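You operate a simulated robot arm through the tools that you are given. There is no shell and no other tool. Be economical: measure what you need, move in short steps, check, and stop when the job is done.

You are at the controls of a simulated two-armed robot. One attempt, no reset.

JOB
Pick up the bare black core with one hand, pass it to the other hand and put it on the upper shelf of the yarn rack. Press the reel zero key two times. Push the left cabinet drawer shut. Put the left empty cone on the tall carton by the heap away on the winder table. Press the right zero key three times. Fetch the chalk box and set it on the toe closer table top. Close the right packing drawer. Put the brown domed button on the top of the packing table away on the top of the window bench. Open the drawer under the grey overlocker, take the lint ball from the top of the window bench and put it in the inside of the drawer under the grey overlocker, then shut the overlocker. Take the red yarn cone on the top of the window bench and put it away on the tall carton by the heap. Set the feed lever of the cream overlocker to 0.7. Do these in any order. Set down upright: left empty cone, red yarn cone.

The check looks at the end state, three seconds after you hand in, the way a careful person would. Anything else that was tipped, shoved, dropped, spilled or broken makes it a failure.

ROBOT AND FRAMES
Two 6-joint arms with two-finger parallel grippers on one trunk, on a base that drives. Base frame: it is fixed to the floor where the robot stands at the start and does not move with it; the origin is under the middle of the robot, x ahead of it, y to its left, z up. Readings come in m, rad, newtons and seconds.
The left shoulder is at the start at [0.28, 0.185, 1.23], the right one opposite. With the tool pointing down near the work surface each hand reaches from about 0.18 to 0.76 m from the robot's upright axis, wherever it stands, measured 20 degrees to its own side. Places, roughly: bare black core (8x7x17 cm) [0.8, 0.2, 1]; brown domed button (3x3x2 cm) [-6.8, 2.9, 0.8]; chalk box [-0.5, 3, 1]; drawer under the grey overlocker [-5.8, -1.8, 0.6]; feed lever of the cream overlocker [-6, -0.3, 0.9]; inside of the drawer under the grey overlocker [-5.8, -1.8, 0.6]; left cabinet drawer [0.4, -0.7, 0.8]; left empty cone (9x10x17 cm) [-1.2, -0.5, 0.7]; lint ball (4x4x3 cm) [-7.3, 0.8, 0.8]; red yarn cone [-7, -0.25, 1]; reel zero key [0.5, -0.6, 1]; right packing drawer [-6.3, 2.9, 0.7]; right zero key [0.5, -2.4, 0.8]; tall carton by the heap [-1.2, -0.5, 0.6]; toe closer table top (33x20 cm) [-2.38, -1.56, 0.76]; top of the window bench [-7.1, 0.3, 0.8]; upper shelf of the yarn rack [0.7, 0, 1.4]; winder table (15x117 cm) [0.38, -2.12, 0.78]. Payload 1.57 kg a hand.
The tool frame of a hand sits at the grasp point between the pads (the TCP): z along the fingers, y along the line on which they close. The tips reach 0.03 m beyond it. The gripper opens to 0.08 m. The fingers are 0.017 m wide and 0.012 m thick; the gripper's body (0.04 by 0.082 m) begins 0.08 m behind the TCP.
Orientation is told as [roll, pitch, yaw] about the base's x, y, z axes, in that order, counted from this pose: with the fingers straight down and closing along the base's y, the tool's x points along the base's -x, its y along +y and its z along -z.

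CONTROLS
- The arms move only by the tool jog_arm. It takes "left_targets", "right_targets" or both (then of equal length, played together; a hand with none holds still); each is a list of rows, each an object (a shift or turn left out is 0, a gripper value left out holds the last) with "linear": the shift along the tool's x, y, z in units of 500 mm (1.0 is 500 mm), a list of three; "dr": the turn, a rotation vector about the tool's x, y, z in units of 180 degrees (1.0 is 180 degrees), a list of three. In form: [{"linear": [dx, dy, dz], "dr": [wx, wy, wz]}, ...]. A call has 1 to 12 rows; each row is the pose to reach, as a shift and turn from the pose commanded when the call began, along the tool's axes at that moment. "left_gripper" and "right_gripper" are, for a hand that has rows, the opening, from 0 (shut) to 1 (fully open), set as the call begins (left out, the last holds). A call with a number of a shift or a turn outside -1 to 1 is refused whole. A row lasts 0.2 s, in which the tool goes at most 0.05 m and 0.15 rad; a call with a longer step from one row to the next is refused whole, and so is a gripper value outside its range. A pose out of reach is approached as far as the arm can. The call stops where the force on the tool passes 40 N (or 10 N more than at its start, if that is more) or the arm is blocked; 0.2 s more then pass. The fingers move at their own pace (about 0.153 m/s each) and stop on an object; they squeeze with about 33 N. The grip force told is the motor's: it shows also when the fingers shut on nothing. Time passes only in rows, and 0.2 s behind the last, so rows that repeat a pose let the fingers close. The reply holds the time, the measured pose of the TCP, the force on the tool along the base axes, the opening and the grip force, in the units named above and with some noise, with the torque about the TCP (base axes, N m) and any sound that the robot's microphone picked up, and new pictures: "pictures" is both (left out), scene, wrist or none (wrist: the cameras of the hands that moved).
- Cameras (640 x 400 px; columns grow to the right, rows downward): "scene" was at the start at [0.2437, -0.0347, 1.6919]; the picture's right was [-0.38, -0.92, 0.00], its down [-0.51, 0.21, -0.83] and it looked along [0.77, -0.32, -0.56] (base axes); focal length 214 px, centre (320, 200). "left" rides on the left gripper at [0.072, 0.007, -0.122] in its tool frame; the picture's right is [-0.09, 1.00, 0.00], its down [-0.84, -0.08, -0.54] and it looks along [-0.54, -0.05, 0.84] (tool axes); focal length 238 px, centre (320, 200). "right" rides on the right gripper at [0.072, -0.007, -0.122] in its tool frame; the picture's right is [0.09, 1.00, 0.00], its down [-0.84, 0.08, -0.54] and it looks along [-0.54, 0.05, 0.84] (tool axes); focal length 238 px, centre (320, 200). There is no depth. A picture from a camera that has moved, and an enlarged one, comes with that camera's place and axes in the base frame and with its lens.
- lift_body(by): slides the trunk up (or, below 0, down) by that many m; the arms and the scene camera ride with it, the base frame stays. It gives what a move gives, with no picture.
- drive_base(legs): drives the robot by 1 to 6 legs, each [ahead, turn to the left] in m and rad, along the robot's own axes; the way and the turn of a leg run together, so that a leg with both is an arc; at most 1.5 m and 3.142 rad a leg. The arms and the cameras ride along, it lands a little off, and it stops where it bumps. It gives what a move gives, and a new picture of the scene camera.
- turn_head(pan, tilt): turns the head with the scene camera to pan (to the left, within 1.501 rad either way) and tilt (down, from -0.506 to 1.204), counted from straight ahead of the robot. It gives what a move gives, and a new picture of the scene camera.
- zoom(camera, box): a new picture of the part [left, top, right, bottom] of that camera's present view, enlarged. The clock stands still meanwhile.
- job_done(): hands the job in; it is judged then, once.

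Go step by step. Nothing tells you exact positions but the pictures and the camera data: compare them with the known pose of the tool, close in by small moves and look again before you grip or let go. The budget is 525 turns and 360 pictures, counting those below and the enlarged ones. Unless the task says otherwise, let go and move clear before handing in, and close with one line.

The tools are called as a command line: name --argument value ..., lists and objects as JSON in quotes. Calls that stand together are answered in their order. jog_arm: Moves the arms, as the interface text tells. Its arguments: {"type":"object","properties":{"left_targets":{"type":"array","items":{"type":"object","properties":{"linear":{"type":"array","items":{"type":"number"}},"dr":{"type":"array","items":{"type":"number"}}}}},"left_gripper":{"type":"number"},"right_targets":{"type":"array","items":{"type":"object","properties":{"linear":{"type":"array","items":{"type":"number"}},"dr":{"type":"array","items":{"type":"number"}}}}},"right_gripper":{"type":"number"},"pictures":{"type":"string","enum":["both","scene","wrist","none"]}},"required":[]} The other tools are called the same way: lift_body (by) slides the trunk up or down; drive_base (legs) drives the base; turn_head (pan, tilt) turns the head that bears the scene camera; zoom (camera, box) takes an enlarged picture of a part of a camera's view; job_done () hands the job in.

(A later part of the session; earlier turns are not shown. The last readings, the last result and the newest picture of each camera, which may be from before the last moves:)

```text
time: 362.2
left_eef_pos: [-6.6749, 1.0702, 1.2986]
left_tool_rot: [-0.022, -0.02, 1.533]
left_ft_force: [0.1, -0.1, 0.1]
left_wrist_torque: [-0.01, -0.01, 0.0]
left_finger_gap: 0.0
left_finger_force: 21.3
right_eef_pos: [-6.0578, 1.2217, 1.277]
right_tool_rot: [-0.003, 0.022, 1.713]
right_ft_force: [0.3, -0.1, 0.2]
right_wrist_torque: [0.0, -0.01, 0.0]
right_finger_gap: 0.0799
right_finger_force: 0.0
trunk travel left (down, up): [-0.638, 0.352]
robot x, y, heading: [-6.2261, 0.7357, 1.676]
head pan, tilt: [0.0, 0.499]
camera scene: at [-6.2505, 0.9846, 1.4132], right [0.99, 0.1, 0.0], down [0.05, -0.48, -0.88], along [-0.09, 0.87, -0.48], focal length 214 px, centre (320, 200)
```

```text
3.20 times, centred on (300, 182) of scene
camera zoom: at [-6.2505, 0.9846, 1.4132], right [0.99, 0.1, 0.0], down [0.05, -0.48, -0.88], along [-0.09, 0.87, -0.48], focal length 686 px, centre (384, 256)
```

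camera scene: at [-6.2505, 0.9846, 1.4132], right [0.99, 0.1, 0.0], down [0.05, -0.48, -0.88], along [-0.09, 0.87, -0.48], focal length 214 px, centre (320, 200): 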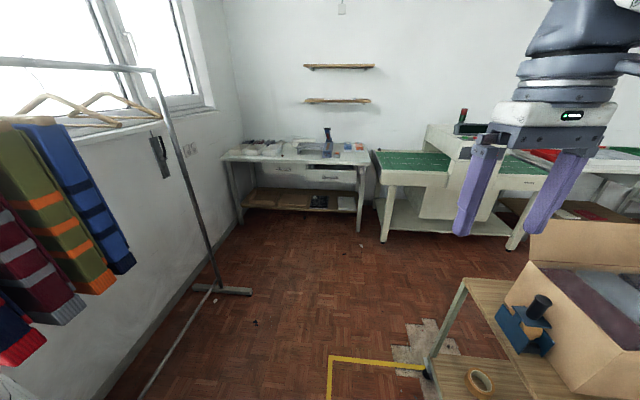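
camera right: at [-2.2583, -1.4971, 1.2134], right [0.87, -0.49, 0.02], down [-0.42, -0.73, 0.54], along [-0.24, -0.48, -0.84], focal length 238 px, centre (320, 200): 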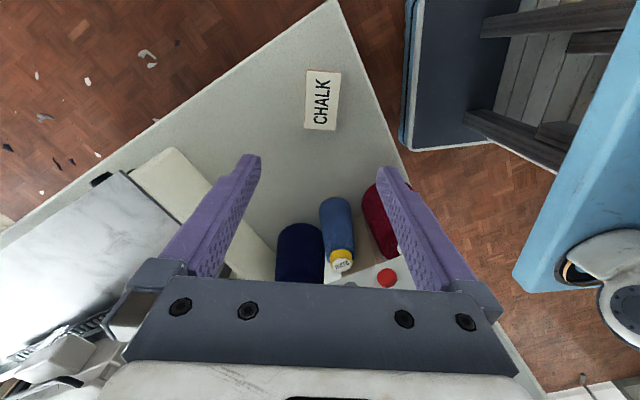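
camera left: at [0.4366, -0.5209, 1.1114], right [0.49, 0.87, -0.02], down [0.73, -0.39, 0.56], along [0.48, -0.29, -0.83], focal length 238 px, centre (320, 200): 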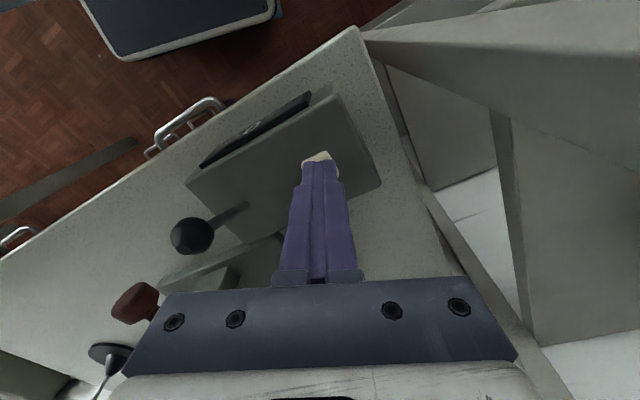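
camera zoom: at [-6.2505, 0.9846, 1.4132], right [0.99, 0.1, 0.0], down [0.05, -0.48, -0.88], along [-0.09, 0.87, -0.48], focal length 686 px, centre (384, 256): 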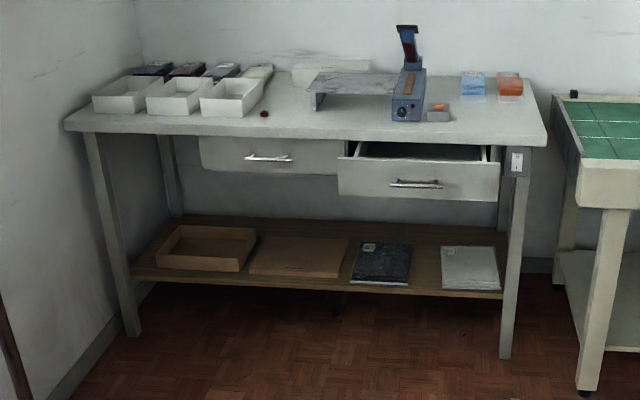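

The right packing drawer is slightly open (front ≈(-6.33, 2.71, 0.70)) and the brown button is at ≈(-6.80, 2.92). I'll square up and turn the left hand to point forward for pushing the drawer.

drive_base --legs '[[0, -0.1]]'

jog_arm --left_targets '[{"linear": [-0.064, -0.04, 0.055], "dr": [0, -0.0455, 0]}, {"linear": [-0.127, -0.08, 0.109], "dr": [0, -0.091, 0]}, {"linear": [-0.19, -0.12, 0.164], "dr": [0, -0.1364, 0]}, {"linear": [-0.255, -0.16, 0.218], "dr": [0, -0.1818, 0]}, {"linear": [-0.318, -0.2, 0.273], "dr": [0, -0.2273, 0]}, {"linear": [-0.382, -0.24, 0.327], "dr": [0, -0.2727, 0]}, {"linear": [-0.445, -0.28, 0.382], "dr": [0, -0.3182, 0]}, {"linear": [-0.509, -0.32, 0.436], "dr": [0, -0.3636, 0]}, {"linear": [-0.573, -0.36, 0.491], "dr": [0, -0.4091, 0]}, {"linear": [-0.636, -0.4, 0.545], "dr": [0, -0.4545, 0]}, {"linear": [-0.7, -0.44, 0.6], "dr": [0, -0.5, 0]}]' --pictures "scene"

```text
time: 363.1
left_eef_pos: [-6.6386, 1.1138, 1.2969]
left_tool_rot: [-0.022, -0.02, 1.432]
left_ft_force: [0.1, 0.3, -0.1]
left_wrist_torque: [-0.04, 0.0, 0.03]
left_finger_gap: 0.0
left_finger_force: 21.4
right_eef_pos: [-6.0084, 1.2018, 1.2776]
right_tool_rot: [-0.004, 0.022, 1.61]
right_ft_force: [0.7, 0.2, 0.2]
right_wrist_torque: [-0.04, -0.02, 0.01]
right_finger_gap: 0.08
right_finger_force: 0.2
trunk travel left (down, up): [-0.638, 0.352]
robot x, y, heading: [-6.2292, 0.7368, 1.568]
head pan, tilt: [0.0, 0.499]
camera scene: at [-6.2254, 0.9858, 1.4132], right [1.0, 0.0, 0.0], down [0.0, -0.48, -0.88], along [0.0, 0.88, -0.48], focal length 214 px, centre (320, 200)
```

scene: 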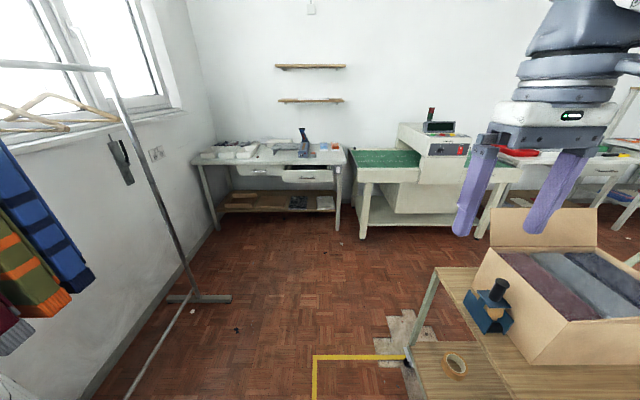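

```text
time: 365.5
left_eef_pos: [-6.4066, 1.4832, 1.0472]
left_tool_rot: [-1.623, -1.482, 3.036]
left_ft_force: [0.9, 0.1, 0.6]
left_wrist_torque: [-0.03, 0.02, 0.0]
left_finger_gap: 0.0
left_finger_force: 22.0
left hand out of reach, approached as far as the arm can: row 3, 4, 5, 6, 7, 8, 9, 10, 11
right_eef_pos: [-6.0087, 1.202, 1.2775]
right_tool_rot: [-0.003, 0.021, 1.609]
right_ft_force: [-0.3, 0.0, 0.6]
right_wrist_torque: [0.02, -0.01, 0.0]
right_finger_gap: 0.0799
right_finger_force: 0.1
trunk travel left (down, up): [-0.638, 0.352]
robot x, y, heading: [-6.2302, 0.7375, 1.572]
head pan, tilt: [0.0, 0.499]
camera scene: at [-6.2252, 0.9852, 1.4132], right [1.0, 0.0, 0.0], down [0.0, -0.48, -0.88], along [0.0, 0.88, -0.48], focal length 214 px, centre (320, 200)
```

scene: 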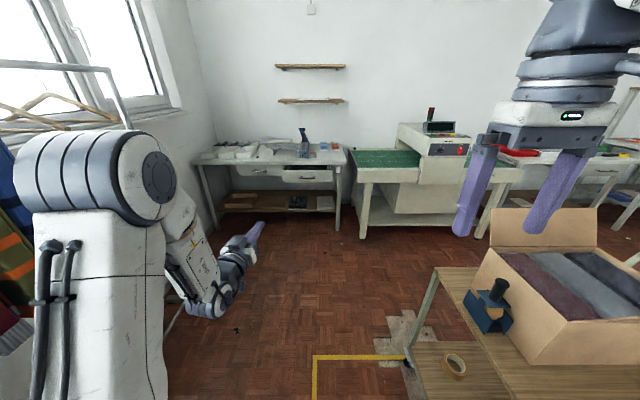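

Left hand points forward with good clearance. Drive up to just short of the table, then lower the trunk to drawer height.

drive_base --legs '[[1.05, 0]]'

lift_body --by -0.345

zoom --camera "left" --box '[0, 0, 640, 400]'

zoom --camera "scene" --box '[160, 60, 480, 260]'

```text
time: 370.9
left_eef_pos: [-6.4015, 2.5322, 1.0469]
left_tool_rot: [-1.61, -1.483, 3.02]
left_ft_force: [-0.2, -0.9, -0.1]
left_wrist_torque: [0.01, 0.02, 0.01]
left_finger_gap: 0.0
left_finger_force: 20.8
right_eef_pos: [-6.0051, 2.2504, 1.277]
right_tool_rot: [-0.003, 0.022, 1.606]
right_ft_force: [-0.7, -0.1, 0.5]
right_wrist_torque: [0.03, 0.02, -0.01]
right_finger_gap: 0.0802
right_finger_force: 0.1
trunk travel left (down, up): [-0.638, 0.352]
robot x, y, heading: [-6.2254, 1.7886, 1.566]
head pan, tilt: [0.0, 0.499]
camera scene: at [-6.2225, 2.034, 1.4132], right [1.0, 0.0, 0.0], down [0.0, -0.48, -0.88], along [0.0, 0.88, -0.48], focal length 214 px, centre (320, 200)
```

scene: 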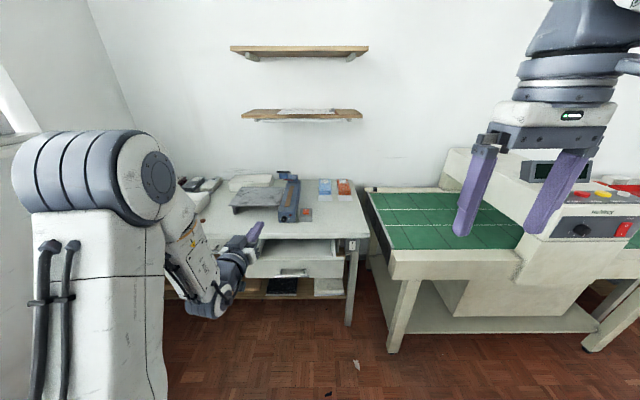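

```text
time: 374.3
left_eef_pos: [-6.4015, 2.5326, 0.7004]
left_tool_rot: [-1.611, -1.484, 3.019]
left_ft_force: [0.1, 0.4, -0.2]
left_wrist_torque: [-0.02, -0.01, 0.0]
left_finger_gap: 0.0
left_finger_force: 21.0
right_eef_pos: [-6.0053, 2.2495, 0.9323]
right_tool_rot: [-0.004, 0.023, 1.607]
right_ft_force: [-0.3, 0.0, 0.3]
right_wrist_torque: [-0.01, -0.01, 0.0]
right_finger_gap: 0.0801
right_finger_force: 0.1
trunk travel left (down, up): [-0.293, 0.697]
robot x, y, heading: [-6.2246, 1.7843, 1.569]
head pan, tilt: [0.0, 0.499]
```

```text
1.00 times, centred on (320, 200) of left (not enlarged: the box is as wide or as high as the picture)
camera zoom: at [-6.4232, 2.4137, 0.6291], right [-0.99, 0.16, 0.0], down [-0.08, -0.54, 0.84], along [0.14, 0.83, 0.54], focal length 238 px, centre (320, 200)
```

zoom: 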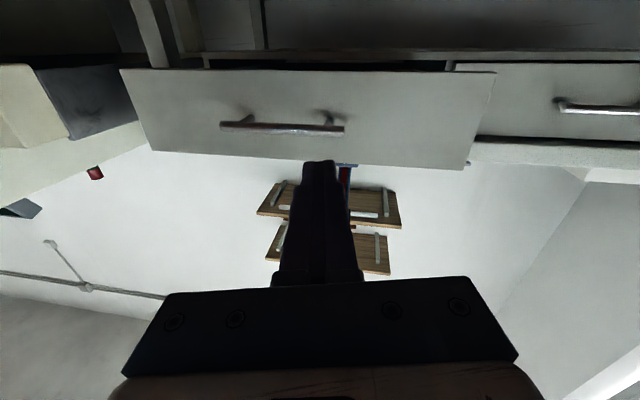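

```text
2.00 times, centred on (320, 160) of scene
camera zoom: at [-6.2225, 2.0341, 1.0682], right [1.0, 0.0, 0.0], down [0.0, -0.48, -0.88], along [0.0, 0.88, -0.48], focal length 429 px, centre (320, 280)
```

zoom: 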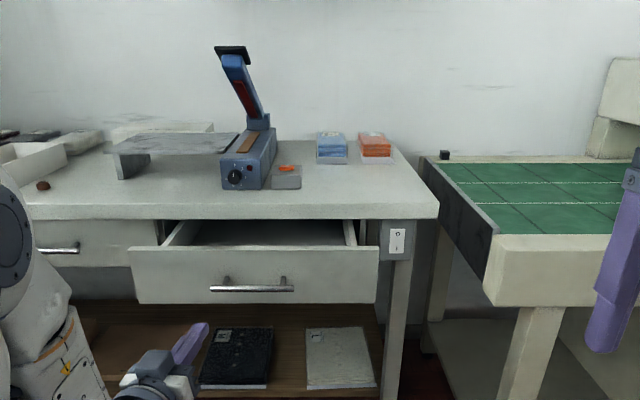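

The fingertip lines up with the handle's end, so I'll turn slightly left to push on the plain panel instead, then drive in.

drive_base --legs '[[0, 0.085], [0.15, 0]]'

zoom --camera "scene" --box '[160, 60, 480, 260]'

```text
time: 376.1
left_eef_pos: [-6.4781, 2.6671, 0.701]
left_tool_rot: [-1.609, -1.483, 3.105]
left_ft_force: [-1.0, 0.1, -0.1]
left_wrist_torque: [0.02, 0.01, 0.01]
left_finger_gap: 0.0001
left_finger_force: 21.0
right_eef_pos: [-6.0583, 2.4187, 0.9315]
right_tool_rot: [-0.003, 0.021, 1.694]
right_ft_force: [0.1, -0.8, 0.3]
right_wrist_torque: [0.0, -0.03, 0.0]
right_finger_gap: 0.0802
right_finger_force: 0.0
trunk travel left (down, up): [-0.293, 0.697]
robot x, y, heading: [-6.2379, 1.9398, 1.655]
head pan, tilt: [0.0, 0.499]
camera scene: at [-6.2567, 2.1854, 1.0681], right [1.0, 0.08, 0.0], down [0.04, -0.48, -0.88], along [-0.07, 0.87, -0.48], focal length 214 px, centre (320, 200)
```

scene: 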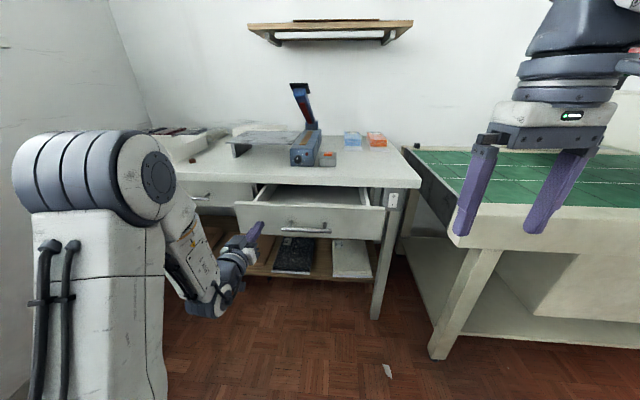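

```text
2.00 times, centred on (320, 160) of scene
camera zoom: at [-6.2567, 2.1854, 1.0681], right [1.0, 0.08, 0.0], down [0.04, -0.48, -0.88], along [-0.07, 0.87, -0.48], focal length 429 px, centre (320, 280)
```

zoom: 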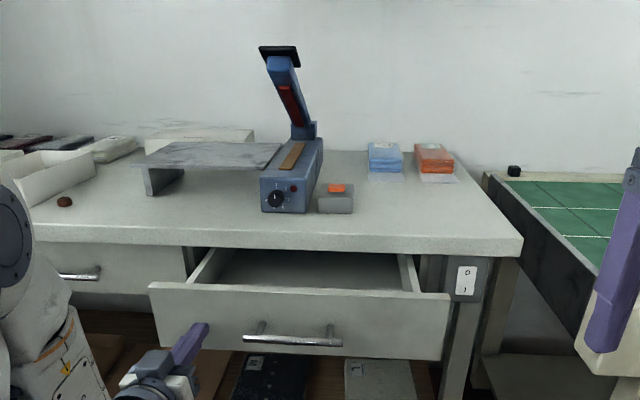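

drive_base --legs '[[0.09, 0]]'

zoom --camera "scene" --box '[160, 60, 480, 260]'

```text
time: 377.2
left_eef_pos: [-6.4856, 2.7582, 0.7009]
left_tool_rot: [-1.609, -1.482, 3.105]
left_ft_force: [0.2, -0.3, 0.5]
left_wrist_torque: [0.0, -0.02, 0.02]
left_finger_gap: 0.0
left_finger_force: 21.4
right_eef_pos: [-6.0679, 2.5101, 0.9323]
right_tool_rot: [-0.004, 0.023, 1.692]
right_ft_force: [-0.5, 1.1, 0.2]
right_wrist_torque: [0.03, 0.01, 0.05]
right_finger_gap: 0.0801
right_finger_force: 0.1
trunk travel left (down, up): [-0.293, 0.697]
robot x, y, heading: [-6.2454, 2.028, 1.66]
head pan, tilt: [0.0, 0.499]
camera scene: at [-6.2645, 2.2757, 1.0681], right [1.0, 0.08, 0.0], down [0.04, -0.48, -0.88], along [-0.07, 0.87, -0.48], focal length 214 px, centre (320, 200)
```

scene: 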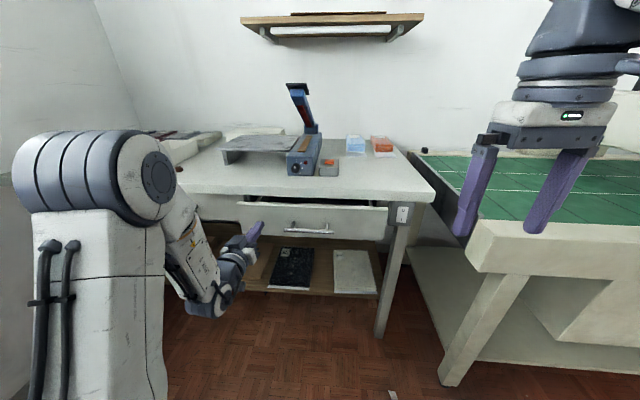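

```text
2.00 times, centred on (320, 160) of scene
camera zoom: at [-6.2645, 2.2757, 1.0681], right [1.0, 0.08, 0.0], down [0.04, -0.48, -0.88], along [-0.07, 0.87, -0.48], focal length 429 px, centre (320, 280)
```

zoom: 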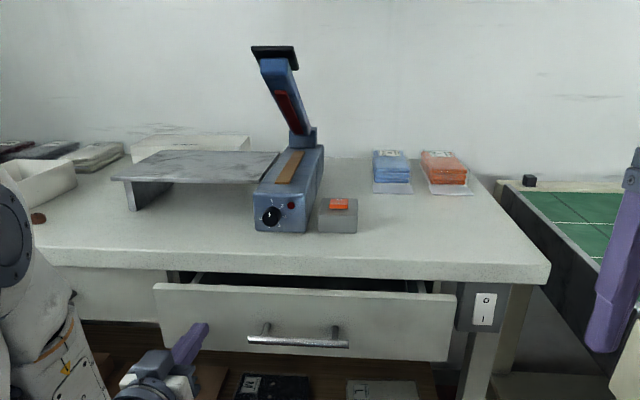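

Closing. Keep driving gently until it reaches its stop.

drive_base --legs '[[0.1, 0]]'

zoom --camera "scene" --box '[160, 60, 480, 260]'

```text
time: 378.3
left_eef_pos: [-6.4945, 2.8272, 0.7017]
left_tool_rot: [-1.592, -1.483, 3.084]
left_ft_force: [1.0, -59.7, 14.0]
left_wrist_torque: [0.46, 0.12, 0.47]
left_finger_gap: 0.0001
left_finger_force: 21.6
right_eef_pos: [-6.0739, 2.5822, 0.9325]
right_tool_rot: [-0.004, 0.025, 1.696]
right_ft_force: [-0.7, -0.3, 0.1]
right_wrist_torque: [-0.01, 0.0, -0.01]
right_finger_gap: 0.0802
right_finger_force: 0.1
trunk travel left (down, up): [-0.293, 0.697]
robot x, y, heading: [-6.2486, 2.1002, 1.655]
head pan, tilt: [0.0, 0.499]
stopped in leg 1: the force on the tool passed its limit at 121 N (the readings are from after the stop); the commanded pose is now the measured one
camera scene: at [-6.2715, 2.348, 1.0687], right [1.0, 0.09, 0.0], down [0.04, -0.48, -0.88], along [-0.08, 0.88, -0.48], focal length 214 px, centre (320, 200)
```

scene: 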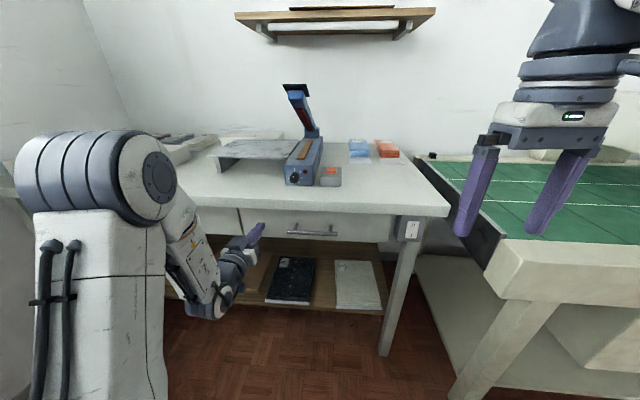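

```text
2.00 times, centred on (320, 160) of scene
camera zoom: at [-6.2715, 2.348, 1.0687], right [1.0, 0.09, 0.0], down [0.04, -0.48, -0.88], along [-0.08, 0.88, -0.48], focal length 429 px, centre (320, 280)
```

zoom: 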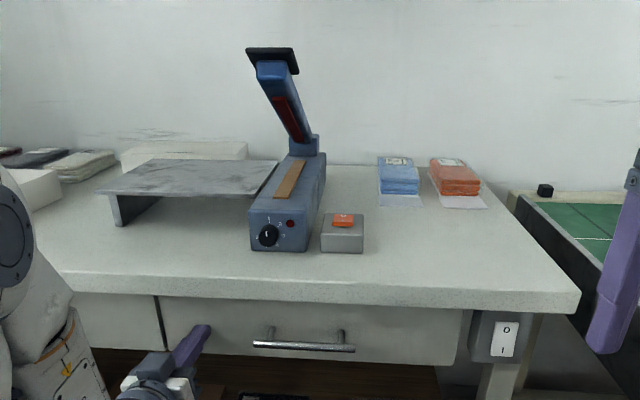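

Drawer is shut. Back off, raise the trunk and fold the left hand down for the button.

drive_base --legs '[[-0.3, 0]]'

lift_body --by 0.3

jog_arm --left_targets '[{"linear": [-0.02, 0.01, -0.04], "dr": [0, 0.0455, 0]}, {"linear": [-0.04, 0.02, -0.08], "dr": [0, 0.091, 0]}, {"linear": [-0.06, 0.03, -0.12], "dr": [0, 0.1364, 0]}, {"linear": [-0.08, 0.04, -0.16], "dr": [0, 0.1818, 0]}, {"linear": [-0.1, 0.05, -0.2], "dr": [0, 0.2273, 0]}, {"linear": [-0.12, 0.06, -0.24], "dr": [0, 0.2727, 0]}, {"linear": [-0.14, 0.07, -0.28], "dr": [0, 0.3182, 0]}, {"linear": [-0.16, 0.08, -0.32], "dr": [0, 0.3636, 0]}, {"linear": [-0.18, 0.09, -0.36], "dr": [0, 0.4091, 0]}, {"linear": [-0.2, 0.1, -0.4], "dr": [0, 0.4545, 0]}, {"linear": [-0.22, 0.11, -0.44], "dr": [0, 0.472, 0]}]' --pictures "scene"

```text
time: 380.4
left_eef_pos: [-6.4665, 2.5291, 0.6997]
left_tool_rot: [-1.55, -1.48, 3.045]
left_ft_force: [0.8, -0.4, 0.6]
left_wrist_torque: [-0.03, -0.01, 0.04]
left_finger_gap: 0.0
left_finger_force: 21.6
right_eef_pos: [-6.0473, 2.2856, 0.9314]
right_tool_rot: [-0.003, 0.025, 1.693]
right_ft_force: [0.6, 0.0, 0.2]
right_wrist_torque: [-0.02, 0.01, 0.0]
right_finger_gap: 0.0801
right_finger_force: 0.1
trunk travel left (down, up): [-0.293, 0.697]
robot x, y, heading: [-6.2266, 1.8035, 1.659]
head pan, tilt: [0.0, 0.499]
camera scene: at [-6.2454, 2.0507, 1.0682], right [1.0, 0.09, 0.0], down [0.04, -0.48, -0.88], along [-0.07, 0.87, -0.48], focal length 214 px, centre (320, 200)
```

scene: 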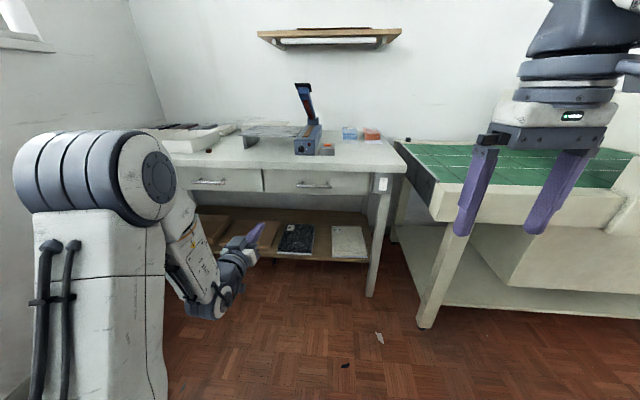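

```text
time: 383.4
left_eef_pos: [-6.4662, 2.5307, 0.9991]
left_tool_rot: [-1.551, -1.481, 3.044]
left_ft_force: [0.7, -0.1, -0.2]
left_wrist_torque: [0.0, 0.0, -0.04]
left_finger_gap: 0.0001
left_finger_force: 21.3
right_eef_pos: [-6.0475, 2.2841, 1.2325]
right_tool_rot: [-0.003, 0.025, 1.696]
right_ft_force: [-0.9, -0.4, -0.2]
right_wrist_torque: [0.02, 0.0, -0.01]
right_finger_gap: 0.08
right_finger_force: 0.0
trunk travel left (down, up): [-0.593, 0.397]
robot x, y, heading: [-6.2238, 1.801, 1.657]
head pan, tilt: [0.0, 0.499]
```

```text
time: 385.8
left_eef_pos: [-6.5476, 2.3155, 1.1035]
left_tool_rot: [-0.091, -0.083, 1.503]
left_ft_force: [0.1, 0.3, -0.5]
left_wrist_torque: [-0.02, -0.03, -0.02]
left_finger_gap: 0.0001
left_finger_force: 21.2
left hand out of reach, approached as far as the arm can: row 1, 2
right_eef_pos: [-6.0478, 2.2851, 1.2314]
right_tool_rot: [-0.003, 0.026, 1.694]
right_ft_force: [0.9, 0.9, 0.2]
right_wrist_torque: [0.0, 0.02, 0.01]
right_finger_gap: 0.08
right_finger_force: 0.0
trunk travel left (down, up): [-0.593, 0.397]
robot x, y, heading: [-6.227, 1.8009, 1.658]
head pan, tilt: [0.0, 0.499]
camera scene: at [-6.2454, 2.0509, 1.3681], right [1.0, 0.08, 0.0], down [0.04, -0.48, -0.88], along [-0.07, 0.87, -0.48], focal length 214 px, centre (320, 200)
```

scene: 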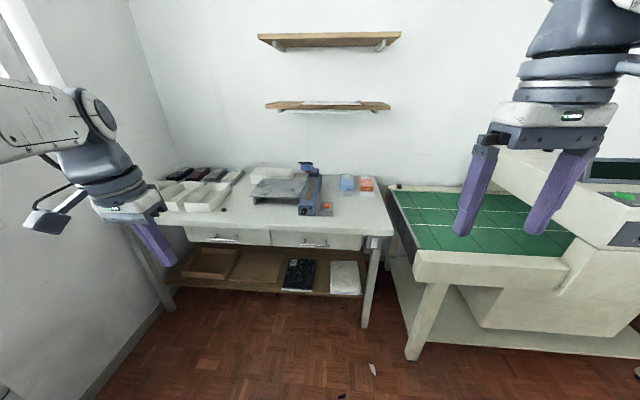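

Button confirmed at (-6.803, 2.92). Drive closer, angled to it.

drive_base --legs '[[0, 0.262], [0.55, 0]]'

jog_arm --left_targets '[{"linear": [-0.07, -0.05, 0.0], "dr": [-0.0145, 0.0132, 0]}, {"linear": [-0.14, -0.1, 0.0], "dr": [-0.029, 0.0264, 0]}, {"linear": [-0.22, -0.14, 0.02], "dr": [-0.029, 0.0264, 0]}, {"linear": [-0.29, -0.2, 0.06], "dr": [-0.029, 0.0264, 0]}, {"linear": [-0.29, -0.22, 0.14], "dr": [-0.029, 0.0264, 0]}]' --left_gripper 0.7

```text
time: 389.8
left_eef_pos: [-6.857, 2.7339, 1.1041]
left_tool_rot: [-0.089, -0.085, 1.763]
left_ft_force: [0.3, -0.5, 0.4]
left_wrist_torque: [-0.01, -0.02, 0.03]
left_finger_gap: 0.0001
left_finger_force: 21.4
right_eef_pos: [-6.3658, 2.8339, 1.2327]
right_tool_rot: [-0.004, 0.025, 1.956]
right_ft_force: [-0.4, -0.2, -0.1]
right_wrist_torque: [0.01, -0.01, -0.03]
right_finger_gap: 0.0801
right_finger_force: 0.1
trunk travel left (down, up): [-0.593, 0.397]
robot x, y, heading: [-6.4135, 2.3208, 1.92]
head pan, tilt: [0.0, 0.499]
camera scene: at [-6.4964, 2.5553, 1.3682], right [0.94, 0.34, 0.0], down [0.16, -0.45, -0.88], along [-0.3, 0.83, -0.48], focal length 214 px, centre (320, 200)
```

scene: 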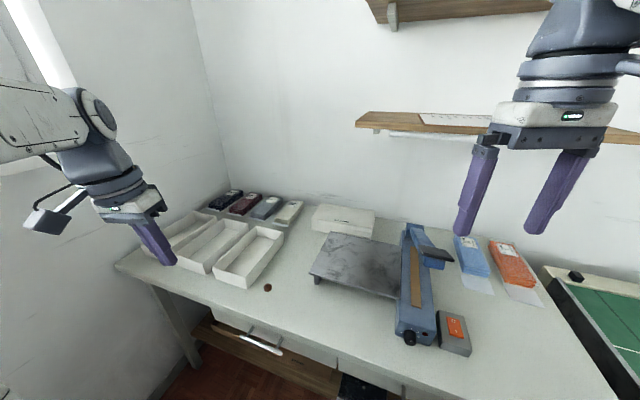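

```text
refused: row 4 steps farther than a row can; nothing moved
```

jog_arm --left_targets '[{"linear": [-0.059, -0.03, 0.0], "dr": [-0.0145, 0.0132, 0]}, {"linear": [-0.118, -0.06, 0.0], "dr": [-0.029, 0.0264, 0]}, {"linear": [-0.177, -0.09, 0.03], "dr": [-0.029, 0.0264, 0]}, {"linear": [-0.236, -0.12, 0.08], "dr": [-0.029, 0.0264, 0]}, {"linear": [-0.296, -0.15, 0.14], "dr": [-0.029, 0.0264, 0]}, {"linear": [-0.355, -0.179, 0.2], "dr": [-0.029, 0.0264, 0]}]' --left_gripper 0.75 --pictures "wrist"

```text
time: 391.2
left_eef_pos: [-6.7972, 2.9341, 1.0272]
left_tool_rot: [-0.001, -0.003, 1.759]
left_ft_force: [0.9, 0.1, -0.1]
left_wrist_torque: [0.04, -0.02, -0.01]
left_finger_gap: 0.0598
left_finger_force: 0.0
right_eef_pos: [-6.3657, 2.833, 1.2314]
right_tool_rot: [-0.004, 0.025, 1.957]
right_ft_force: [0.1, -0.3, 0.2]
right_wrist_torque: [0.04, -0.01, -0.02]
right_finger_gap: 0.0799
right_finger_force: 0.0
trunk travel left (down, up): [-0.593, 0.397]
robot x, y, heading: [-6.4092, 2.3198, 1.917]
head pan, tilt: [0.0, 0.499]
camera left: at [-6.7909, 2.8616, 1.1489], right [-1.0, -0.1, 0.0], down [-0.08, 0.83, 0.55], along [-0.05, 0.54, -0.84], focal length 238 px, centre (320, 200)
```

left: 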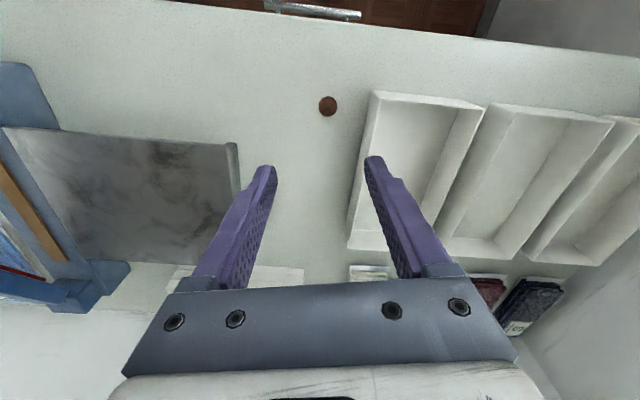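

Button at (-6.806, 2.931). Align and descend.

jog_arm --left_targets '[{"linear": [0.003, 0.019, 0.09]}, {"linear": [0.003, 0.019, 0.18]}, {"linear": [0.003, 0.019, 0.27]}, {"linear": [0.003, 0.019, 0.34]}]' --pictures "wrist"

```text
time: 392.2
left_eef_pos: [-6.8065, 2.9314, 0.8573]
left_tool_rot: [0.0, -0.003, 1.762]
left_ft_force: [-0.2, 0.3, 0.9]
left_wrist_torque: [0.02, -0.02, -0.02]
left_finger_gap: 0.0598
left_finger_force: 0.0
right_eef_pos: [-6.3663, 2.8341, 1.2315]
right_tool_rot: [-0.004, 0.024, 1.957]
right_ft_force: [-0.7, 0.6, -0.5]
right_wrist_torque: [0.01, -0.01, 0.0]
right_finger_gap: 0.0799
right_finger_force: 0.1
trunk travel left (down, up): [-0.593, 0.397]
robot x, y, heading: [-6.4128, 2.3192, 1.914]
head pan, tilt: [0.0, 0.499]
camera left: at [-6.8007, 2.8589, 0.9789], right [-1.0, -0.1, 0.0], down [-0.08, 0.83, 0.55], along [-0.05, 0.54, -0.84], focal length 238 px, centre (320, 200)
```

left: 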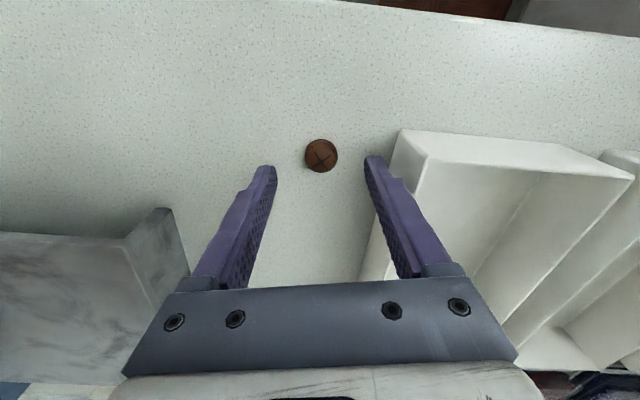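

jog_arm --left_targets '[{"linear": [0, 0.002, 0.03]}, {"linear": [0, 0.002, 0.05]}, {"linear": [0, 0.002, 0.06]}, {"linear": [0, 0.002, 0.066]}, {"linear": [0, 0.002, 0.072]}]' --pictures "wrist"

```text
time: 393.2
left_eef_pos: [-6.8062, 2.9309, 0.8308]
left_tool_rot: [0.002, -0.008, 1.76]
left_ft_force: [1.4, -6.6, 19.5]
left_wrist_torque: [-0.22, -0.72, -0.26]
left_finger_gap: 0.0598
left_finger_force: 0.0
right_eef_pos: [-6.3648, 2.8325, 1.2331]
right_tool_rot: [-0.002, 0.025, 1.957]
right_ft_force: [0.1, 0.1, -0.5]
right_wrist_torque: [0.04, 0.06, 0.01]
right_finger_gap: 0.08
right_finger_force: 0.0
trunk travel left (down, up): [-0.593, 0.397]
robot x, y, heading: [-6.4114, 2.3181, 1.918]
head pan, tilt: [0.0, 0.499]
stopped in row 5 (left hand): the force on the tool passed its limit at 45 N (the readings are from after the stop); the commanded pose is now the measured one
camera left: at [-6.8015, 2.8583, 0.9518], right [-1.0, -0.1, 0.0], down [-0.08, 0.83, 0.55], along [-0.05, 0.55, -0.84], focal length 238 px, centre (320, 200)
```

left: 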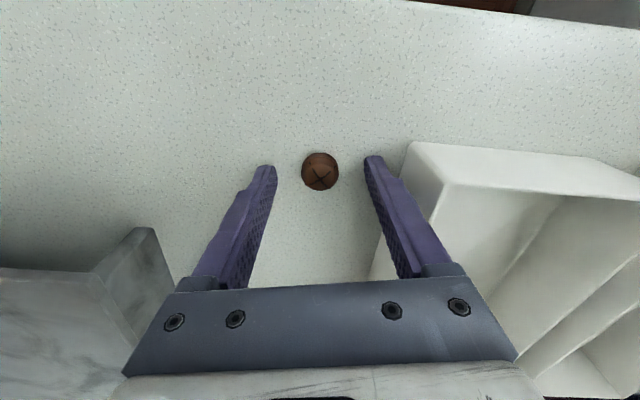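

Tips on the table, straddling the button. Close.

jog_arm --left_targets '[{"linear": [0, 0, -0.004]}, {"linear": [0, 0, -0.004]}, {"linear": [0, 0, -0.004]}]' --left_gripper 0 --pictures "none"

jog_arm --left_targets '[{"linear": [0, 0, -0.06]}, {"linear": [0, 0, -0.14]}, {"linear": [0, 0, -0.23]}, {"linear": [0, 0, -0.32]}, {"linear": [0, 0, -0.41]}, {"linear": [0, 0, -0.5]}]' --pictures "wrist"

```text
time: 394.0
left_eef_pos: [-6.8073, 2.9321, 0.8301]
left_tool_rot: [0.003, -0.008, 1.759]
left_ft_force: [2.3, 2.7, 7.2]
left_wrist_torque: [0.04, -0.21, 0.03]
left_finger_gap: 0.0206
left_finger_force: 32.9
right_eef_pos: [-6.3653, 2.8318, 1.2314]
right_tool_rot: [-0.004, 0.025, 1.955]
right_ft_force: [-0.1, -0.2, 0.7]
right_wrist_torque: [-0.02, -0.02, -0.01]
right_finger_gap: 0.08
right_finger_force: 0.1
trunk travel left (down, up): [-0.593, 0.397]
robot x, y, heading: [-6.4131, 2.324, 1.915]
head pan, tilt: [0.0, 0.499]
```

```text
time: 395.4
left_eef_pos: [-6.8068, 2.9294, 1.0799]
left_tool_rot: [0.001, -0.005, 1.76]
left_ft_force: [-0.4, 0.9, 0.3]
left_wrist_torque: [-0.02, 0.02, 0.02]
left_finger_gap: 0.0204
left_finger_force: 33.5
right_eef_pos: [-6.3663, 2.8324, 1.2316]
right_tool_rot: [-0.005, 0.024, 1.957]
right_ft_force: [0.1, 0.5, 1.0]
right_wrist_torque: [-0.02, -0.01, 0.0]
right_finger_gap: 0.0801
right_finger_force: 0.0
trunk travel left (down, up): [-0.593, 0.397]
robot x, y, heading: [-6.4101, 2.3201, 1.918]
head pan, tilt: [0.0, 0.499]
camera left: at [-6.801, 2.8575, 1.2016], right [-1.0, -0.1, 0.0], down [-0.08, 0.83, 0.55], along [-0.05, 0.54, -0.84], focal length 238 px, centre (320, 200)
```

left: 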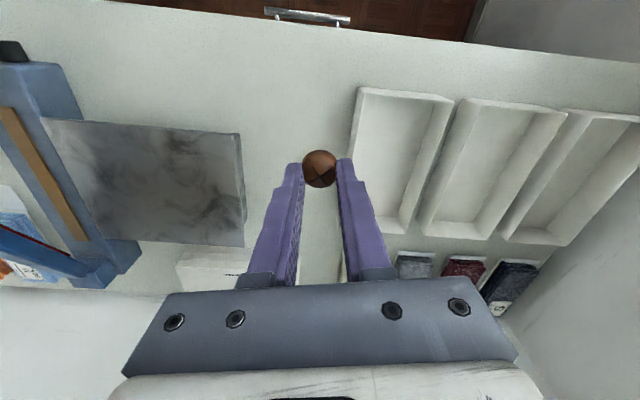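

Button held. Tuck the left hand, then reverse straight south and turn to face the window bench.

jog_arm --left_targets '[{"linear": [0.09, 0, 0]}, {"linear": [0.18, 0, -0.03]}, {"linear": [0.27, 0, -0.06]}, {"linear": [0.36, 0, -0.09]}, {"linear": [0.45, 0, -0.12]}]' --pictures "none"

drive_base --legs '[[-0.3, 0], [0, -0.345], [-1.5, 0], [-0.1, 0]]'

```text
time: 396.6
left_eef_pos: [-6.773, 2.727, 1.1427]
left_tool_rot: [-0.001, -0.003, 1.76]
left_ft_force: [-0.2, 0.0, 0.6]
left_wrist_torque: [0.0, -0.02, 0.02]
left_finger_gap: 0.0199
left_finger_force: 32.9
left hand out of reach, approached as far as the arm can: row 5
right_eef_pos: [-6.3654, 2.8337, 1.2318]
right_tool_rot: [-0.003, 0.024, 1.957]
right_ft_force: [0.2, 0.3, -0.8]
right_wrist_torque: [0.0, -0.01, 0.02]
right_finger_gap: 0.0799
right_finger_force: 0.2
trunk travel left (down, up): [-0.593, 0.397]
robot x, y, heading: [-6.4127, 2.3202, 1.92]
head pan, tilt: [0.0, 0.499]
```

```text
time: 407.5
left_eef_pos: [-6.5126, 0.9408, 1.141]
left_tool_rot: [-0.001, -0.005, 1.405]
left_ft_force: [0.3, 1.0, -0.9]
left_wrist_torque: [-0.01, 0.02, 0.03]
left_finger_gap: 0.0204
left_finger_force: 32.8
right_eef_pos: [-6.0949, 0.9007, 1.2331]
right_tool_rot: [-0.004, 0.024, 1.601]
right_ft_force: [-0.2, -0.1, -0.2]
right_wrist_torque: [-0.04, -0.01, -0.01]
right_finger_gap: 0.0801
right_finger_force: 0.1
trunk travel left (down, up): [-0.593, 0.397]
robot x, y, heading: [-6.3149, 0.4358, 1.562]
head pan, tilt: [0.0, 0.499]
camera scene: at [-6.313, 0.6861, 1.3681], right [1.0, -0.01, 0.0], down [0.0, -0.48, -0.88], along [0.01, 0.88, -0.48], focal length 214 px, centre (320, 200)
```

scene: 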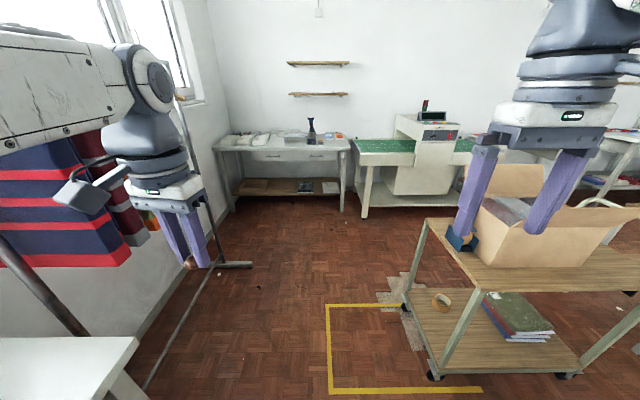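

drive_base --legs '[[0, 1.57]]'

```text
time: 411.8
left_eef_pos: [-6.8217, 0.2359, 1.1419]
left_tool_rot: [0.0, -0.003, 2.983]
left_ft_force: [0.1, -0.6, 0.2]
left_wrist_torque: [-0.03, -0.01, 0.02]
left_finger_gap: 0.0204
left_finger_force: 33.0
right_eef_pos: [-6.7829, 0.6553, 1.2321]
right_tool_rot: [-0.004, 0.025, -3.103]
right_ft_force: [-0.7, 0.1, -0.1]
right_wrist_torque: [-0.01, 0.02, 0.02]
right_finger_gap: 0.0799
right_finger_force: 0.1
trunk travel left (down, up): [-0.593, 0.397]
robot x, y, heading: [-6.3141, 0.4366, 3.14]
head pan, tilt: [0.0, 0.499]
camera scene: at [-6.5661, 0.4348, 1.3682], right [0.0, 1.0, 0.0], down [0.48, 0.0, -0.88], along [-0.88, 0.0, -0.48], focal length 214 px, centre (320, 200)
```

scene: 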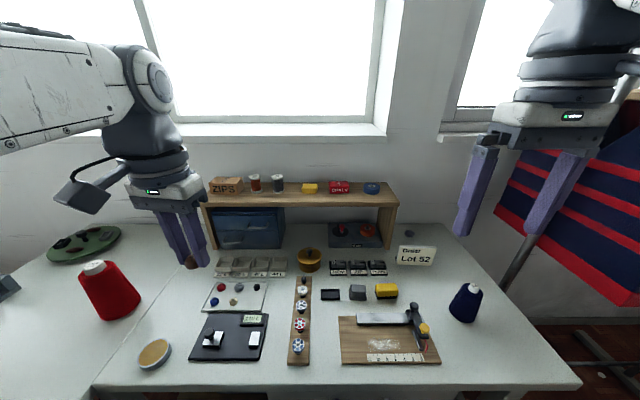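

The window bench is in front: red cone at left, lint ball far back right (≈(-7.29, 0.80)), quite deep. Let me look straight down to learn my base's extent.

turn_head --pan 0 --tilt 1.2

```text
time: 412.9
left_eef_pos: [-6.8218, 0.2366, 1.1412]
left_tool_rot: [-0.001, -0.005, 2.984]
left_ft_force: [1.1, -0.5, -0.5]
left_wrist_torque: [0.0, 0.03, -0.02]
left_finger_gap: 0.0203
left_finger_force: 32.7
right_eef_pos: [-6.783, 0.6545, 1.2319]
right_tool_rot: [-0.001, 0.025, -3.104]
right_ft_force: [-0.2, -0.1, 0.2]
right_wrist_torque: [-0.01, 0.01, 0.02]
right_finger_gap: 0.08
right_finger_force: 0.0
trunk travel left (down, up): [-0.593, 0.397]
robot x, y, heading: [-6.3164, 0.4342, 3.144]
head pan, tilt: [0.0, 1.201]
camera scene: at [-6.5311, 0.4348, 1.3145], right [0.0, 1.0, 0.0], down [0.93, 0.0, -0.36], along [-0.36, 0.0, -0.93], focal length 214 px, centre (320, 200)
```

scene: 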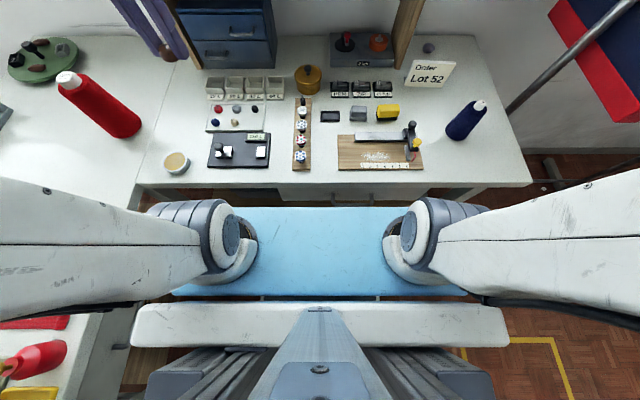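

The chest plate sits at shoulder height and reaches ~0.37 m ahead, so I'll raise the trunk to clear the bench top and move closer.

lift_body --by 0.2

turn_head --pan 0 --tilt 0.8

drive_base --legs '[[0.1, 0]]'

```text
time: 415.0
left_eef_pos: [-6.8213, 0.2357, 1.3407]
left_tool_rot: [0.0, -0.007, 2.982]
left_ft_force: [0.4, 0.7, 0.2]
left_wrist_torque: [0.0, 0.01, -0.01]
left_finger_gap: 0.0203
left_finger_force: 32.1
right_eef_pos: [-6.7829, 0.6542, 1.4315]
right_tool_rot: [-0.004, 0.025, -3.103]
right_ft_force: [0.4, 0.2, -1.3]
right_wrist_torque: [-0.02, -0.01, -0.01]
right_finger_gap: 0.0799
right_finger_force: 0.2
trunk travel left (down, up): [-0.793, 0.197]
robot x, y, heading: [-6.3169, 0.4379, 3.142]
head pan, tilt: [0.0, 1.201]
```

```text
time: 415.9
left_eef_pos: [-6.8213, 0.2371, 1.3404]
left_tool_rot: [0.0, -0.004, 2.982]
left_ft_force: [0.6, -0.7, 0.5]
left_wrist_torque: [0.0, 0.02, 0.02]
left_finger_gap: 0.0201
left_finger_force: 33.0
right_eef_pos: [-6.783, 0.6541, 1.4327]
right_tool_rot: [-0.003, 0.024, -3.103]
right_ft_force: [0.2, 0.1, 0.1]
right_wrist_torque: [0.0, 0.02, 0.02]
right_finger_gap: 0.0801
right_finger_force: 0.1
trunk travel left (down, up): [-0.793, 0.197]
robot x, y, heading: [-6.316, 0.4322, 3.142]
head pan, tilt: [0.0, 0.799]
camera scene: at [-6.5558, 0.4348, 1.5421], right [0.0, 1.0, 0.0], down [0.72, 0.0, -0.7], along [-0.7, 0.0, -0.72], focal length 214 px, centre (320, 200)
```

scene: 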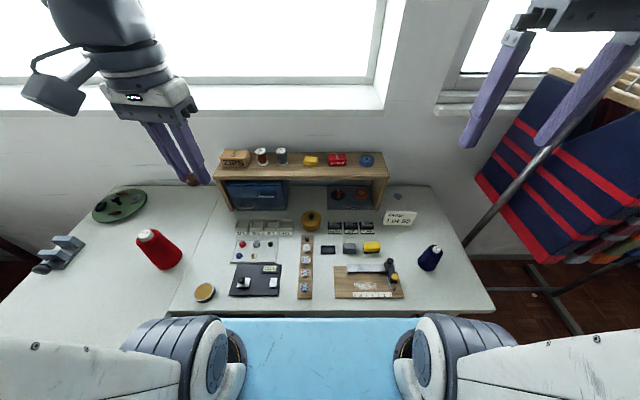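

```text
time: 417.0
left_eef_pos: [-6.9217, 0.2351, 1.342]
left_tool_rot: [0.0, -0.004, 2.983]
left_ft_force: [0.2, 0.1, 0.1]
left_wrist_torque: [0.0, 0.01, 0.01]
left_finger_gap: 0.0205
left_finger_force: 32.8
right_eef_pos: [-6.8834, 0.654, 1.4326]
right_tool_rot: [-0.004, 0.024, -3.103]
right_ft_force: [1.0, 0.4, 0.7]
right_wrist_torque: [0.0, 0.01, 0.02]
right_finger_gap: 0.0801
right_finger_force: 0.1
trunk travel left (down, up): [-0.793, 0.197]
robot x, y, heading: [-6.4189, 0.4339, 3.142]
head pan, tilt: [0.0, 0.799]
camera scene: at [-6.6565, 0.4348, 1.5422], right [0.0, 1.0, 0.0], down [0.72, 0.0, -0.7], along [-0.7, 0.0, -0.72], focal length 214 px, centre (320, 200)
```

scene: 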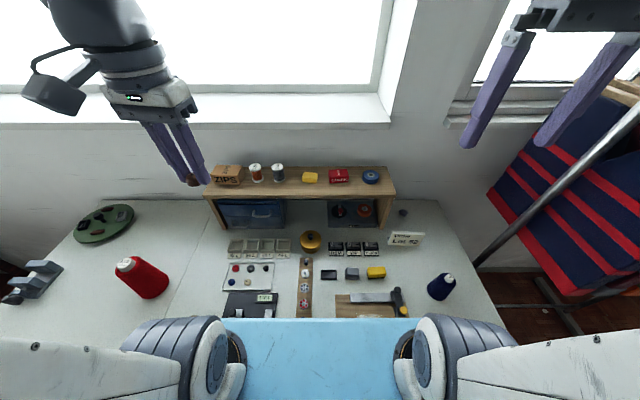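

Clear so far. There's a free spot on the bench at ≈(-6.945, 0.055) for the button; move the left hand there and down.

jog_arm --left_targets '[{"linear": [0.003, 0.08, 0.03]}, {"linear": [0.006, 0.16, 0.06]}, {"linear": [0.009, 0.24, 0.1]}, {"linear": [0.011, 0.31, 0.16]}, {"linear": [0.011, 0.363, 0.24]}, {"linear": [0.011, 0.363, 0.33]}, {"linear": [0.011, 0.363, 0.42]}, {"linear": [0.011, 0.363, 0.51]}, {"linear": [0.011, 0.363, 0.6]}, {"linear": [0.011, 0.363, 0.69]}, {"linear": [0.011, 0.363, 0.78]}]'

```text
time: 419.4
left_eef_pos: [-6.9459, 0.0565, 0.9506]
left_tool_rot: [0.001, -0.006, 2.984]
left_ft_force: [0.2, 0.4, 0.4]
left_wrist_torque: [-0.02, -0.01, 0.03]
left_finger_gap: 0.0202
left_finger_force: 32.8
right_eef_pos: [-6.8844, 0.655, 1.4313]
right_tool_rot: [-0.005, 0.024, -3.104]
right_ft_force: [-0.6, -0.3, 0.1]
right_wrist_torque: [0.0, 0.02, -0.02]
right_finger_gap: 0.08
right_finger_force: 0.1
trunk travel left (down, up): [-0.793, 0.197]
robot x, y, heading: [-6.4165, 0.4332, 3.143]
head pan, tilt: [0.0, 0.799]
camera scene: at [-6.6567, 0.4348, 1.5422], right [0.0, 1.0, 0.0], down [0.72, 0.0, -0.7], along [-0.7, 0.0, -0.72], focal length 214 px, centre (320, 200)
camera left: at [-6.8772, 0.0393, 1.073], right [-0.25, -0.97, 0.0], down [-0.81, 0.21, 0.55], along [-0.53, 0.13, -0.84], focal length 238 px, centre (320, 200)
```

scene: 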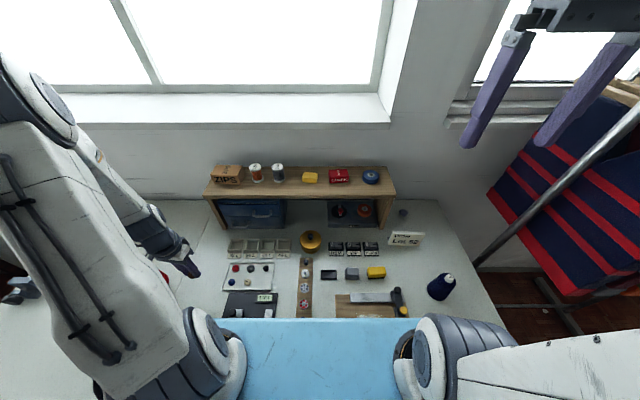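
left: 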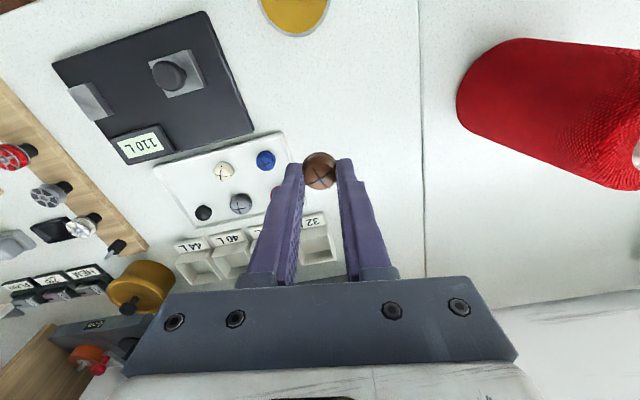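

jog_arm --left_targets '[{"linear": [0, 0.04, 0.08]}, {"linear": [0, 0.04, 0.16]}, {"linear": [0, 0.04, 0.215]}, {"linear": [0, 0.04, 0.225]}, {"linear": [0, 0.04, 0.232]}, {"linear": [0, 0.04, 0.238]}]' --pictures "wrist"

```text
time: 420.8
left_eef_pos: [-6.9505, 0.0377, 0.8324]
left_tool_rot: [0.001, -0.003, 2.984]
left_ft_force: [-0.8, 0.1, 0.3]
left_wrist_torque: [0.0, 0.01, 0.0]
left_finger_gap: 0.0203
left_finger_force: 32.8
right_eef_pos: [-6.8841, 0.6537, 1.4321]
right_tool_rot: [-0.005, 0.024, -3.103]
right_ft_force: [-0.2, -0.4, 0.1]
right_wrist_torque: [-0.02, -0.02, 0.04]
right_finger_gap: 0.0801
right_finger_force: 0.1
trunk travel left (down, up): [-0.793, 0.197]
robot x, y, heading: [-6.4198, 0.4359, 3.143]
head pan, tilt: [0.0, 0.799]
camera left: at [-6.883, 0.0192, 0.9546], right [-0.25, -0.97, 0.0], down [-0.81, 0.21, 0.54], along [-0.53, 0.13, -0.84], focal length 238 px, centre (320, 200)
```

left: 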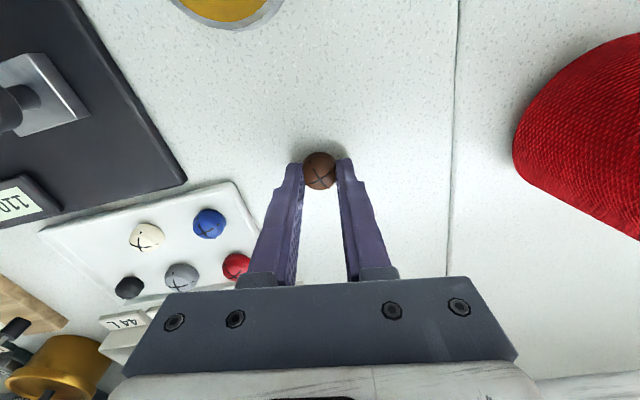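

jog_arm --left_targets '[{"linear": [0, 0, 0.004]}, {"linear": [0, 0, 0.008]}, {"linear": [0, 0, 0.012]}, {"linear": [0, 0, 0.016]}, {"linear": [0, 0, 0.02]}]' --pictures "none"

```text
time: 421.7
left_eef_pos: [-6.9509, 0.0356, 0.8308]
left_tool_rot: [0.004, -0.006, 2.983]
left_ft_force: [4.0, 0.9, 27.0]
left_wrist_torque: [0.43, -0.37, -0.05]
left_finger_gap: 0.0221
left_finger_force: 32.6
right_eef_pos: [-6.8828, 0.6545, 1.4324]
right_tool_rot: [-0.002, 0.024, -3.103]
right_ft_force: [-0.6, -0.2, 0.1]
right_wrist_torque: [-0.01, -0.01, 0.0]
right_finger_gap: 0.0801
right_finger_force: 0.1
trunk travel left (down, up): [-0.793, 0.197]
robot x, y, heading: [-6.4169, 0.4339, 3.136]
head pan, tilt: [0.0, 0.799]
stopped in row 4 (left hand): the force on the tool passed its limit at 45 N (the readings are from after the stop); the commanded pose is now the measured one
```

Touching. Open moderately and lift.

jog_arm --left_targets '[{"linear": [0, 0, -0.004]}, {"linear": [0, 0, -0.004]}, {"linear": [0, 0, -0.004]}, {"linear": [0, 0, -0.08]}, {"linear": [0, 0, -0.17]}, {"linear": [0, 0, -0.26]}, {"linear": [0, 0, -0.35]}, {"linear": [0, 0, -0.44]}, {"linear": [0, 0, -0.53]}, {"linear": [0, 0, -0.62]}]' --left_gripper 0.6 --pictures "wrist"

```text
time: 423.9
left_eef_pos: [-6.9507, 0.0372, 1.1383]
left_tool_rot: [0.003, -0.006, 2.981]
left_ft_force: [0.0, 0.5, 0.4]
left_wrist_torque: [-0.03, 0.0, -0.01]
left_finger_gap: 0.0479
left_finger_force: 0.1
right_eef_pos: [-6.8842, 0.6534, 1.4324]
right_tool_rot: [-0.005, 0.024, -3.103]
right_ft_force: [-0.1, 0.4, -0.3]
right_wrist_torque: [0.0, 0.02, -0.01]
right_finger_gap: 0.0802
right_finger_force: 0.1
trunk travel left (down, up): [-0.793, 0.197]
robot x, y, heading: [-6.4184, 0.4372, 3.144]
head pan, tilt: [0.0, 0.799]
camera left: at [-6.8803, 0.02, 1.2606], right [-0.25, -0.97, 0.0], down [-0.81, 0.21, 0.55], along [-0.53, 0.13, -0.84], focal length 238 px, centre (320, 200)
```

left: 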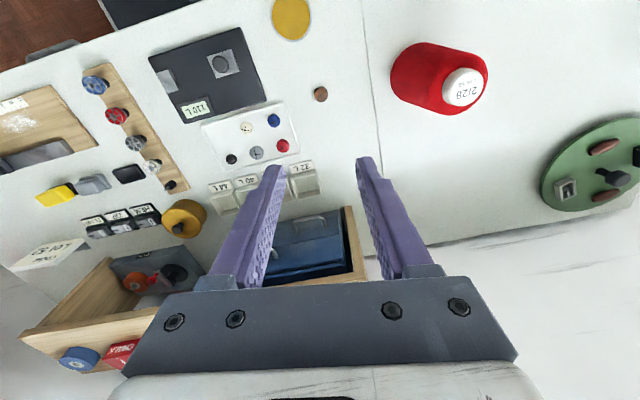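

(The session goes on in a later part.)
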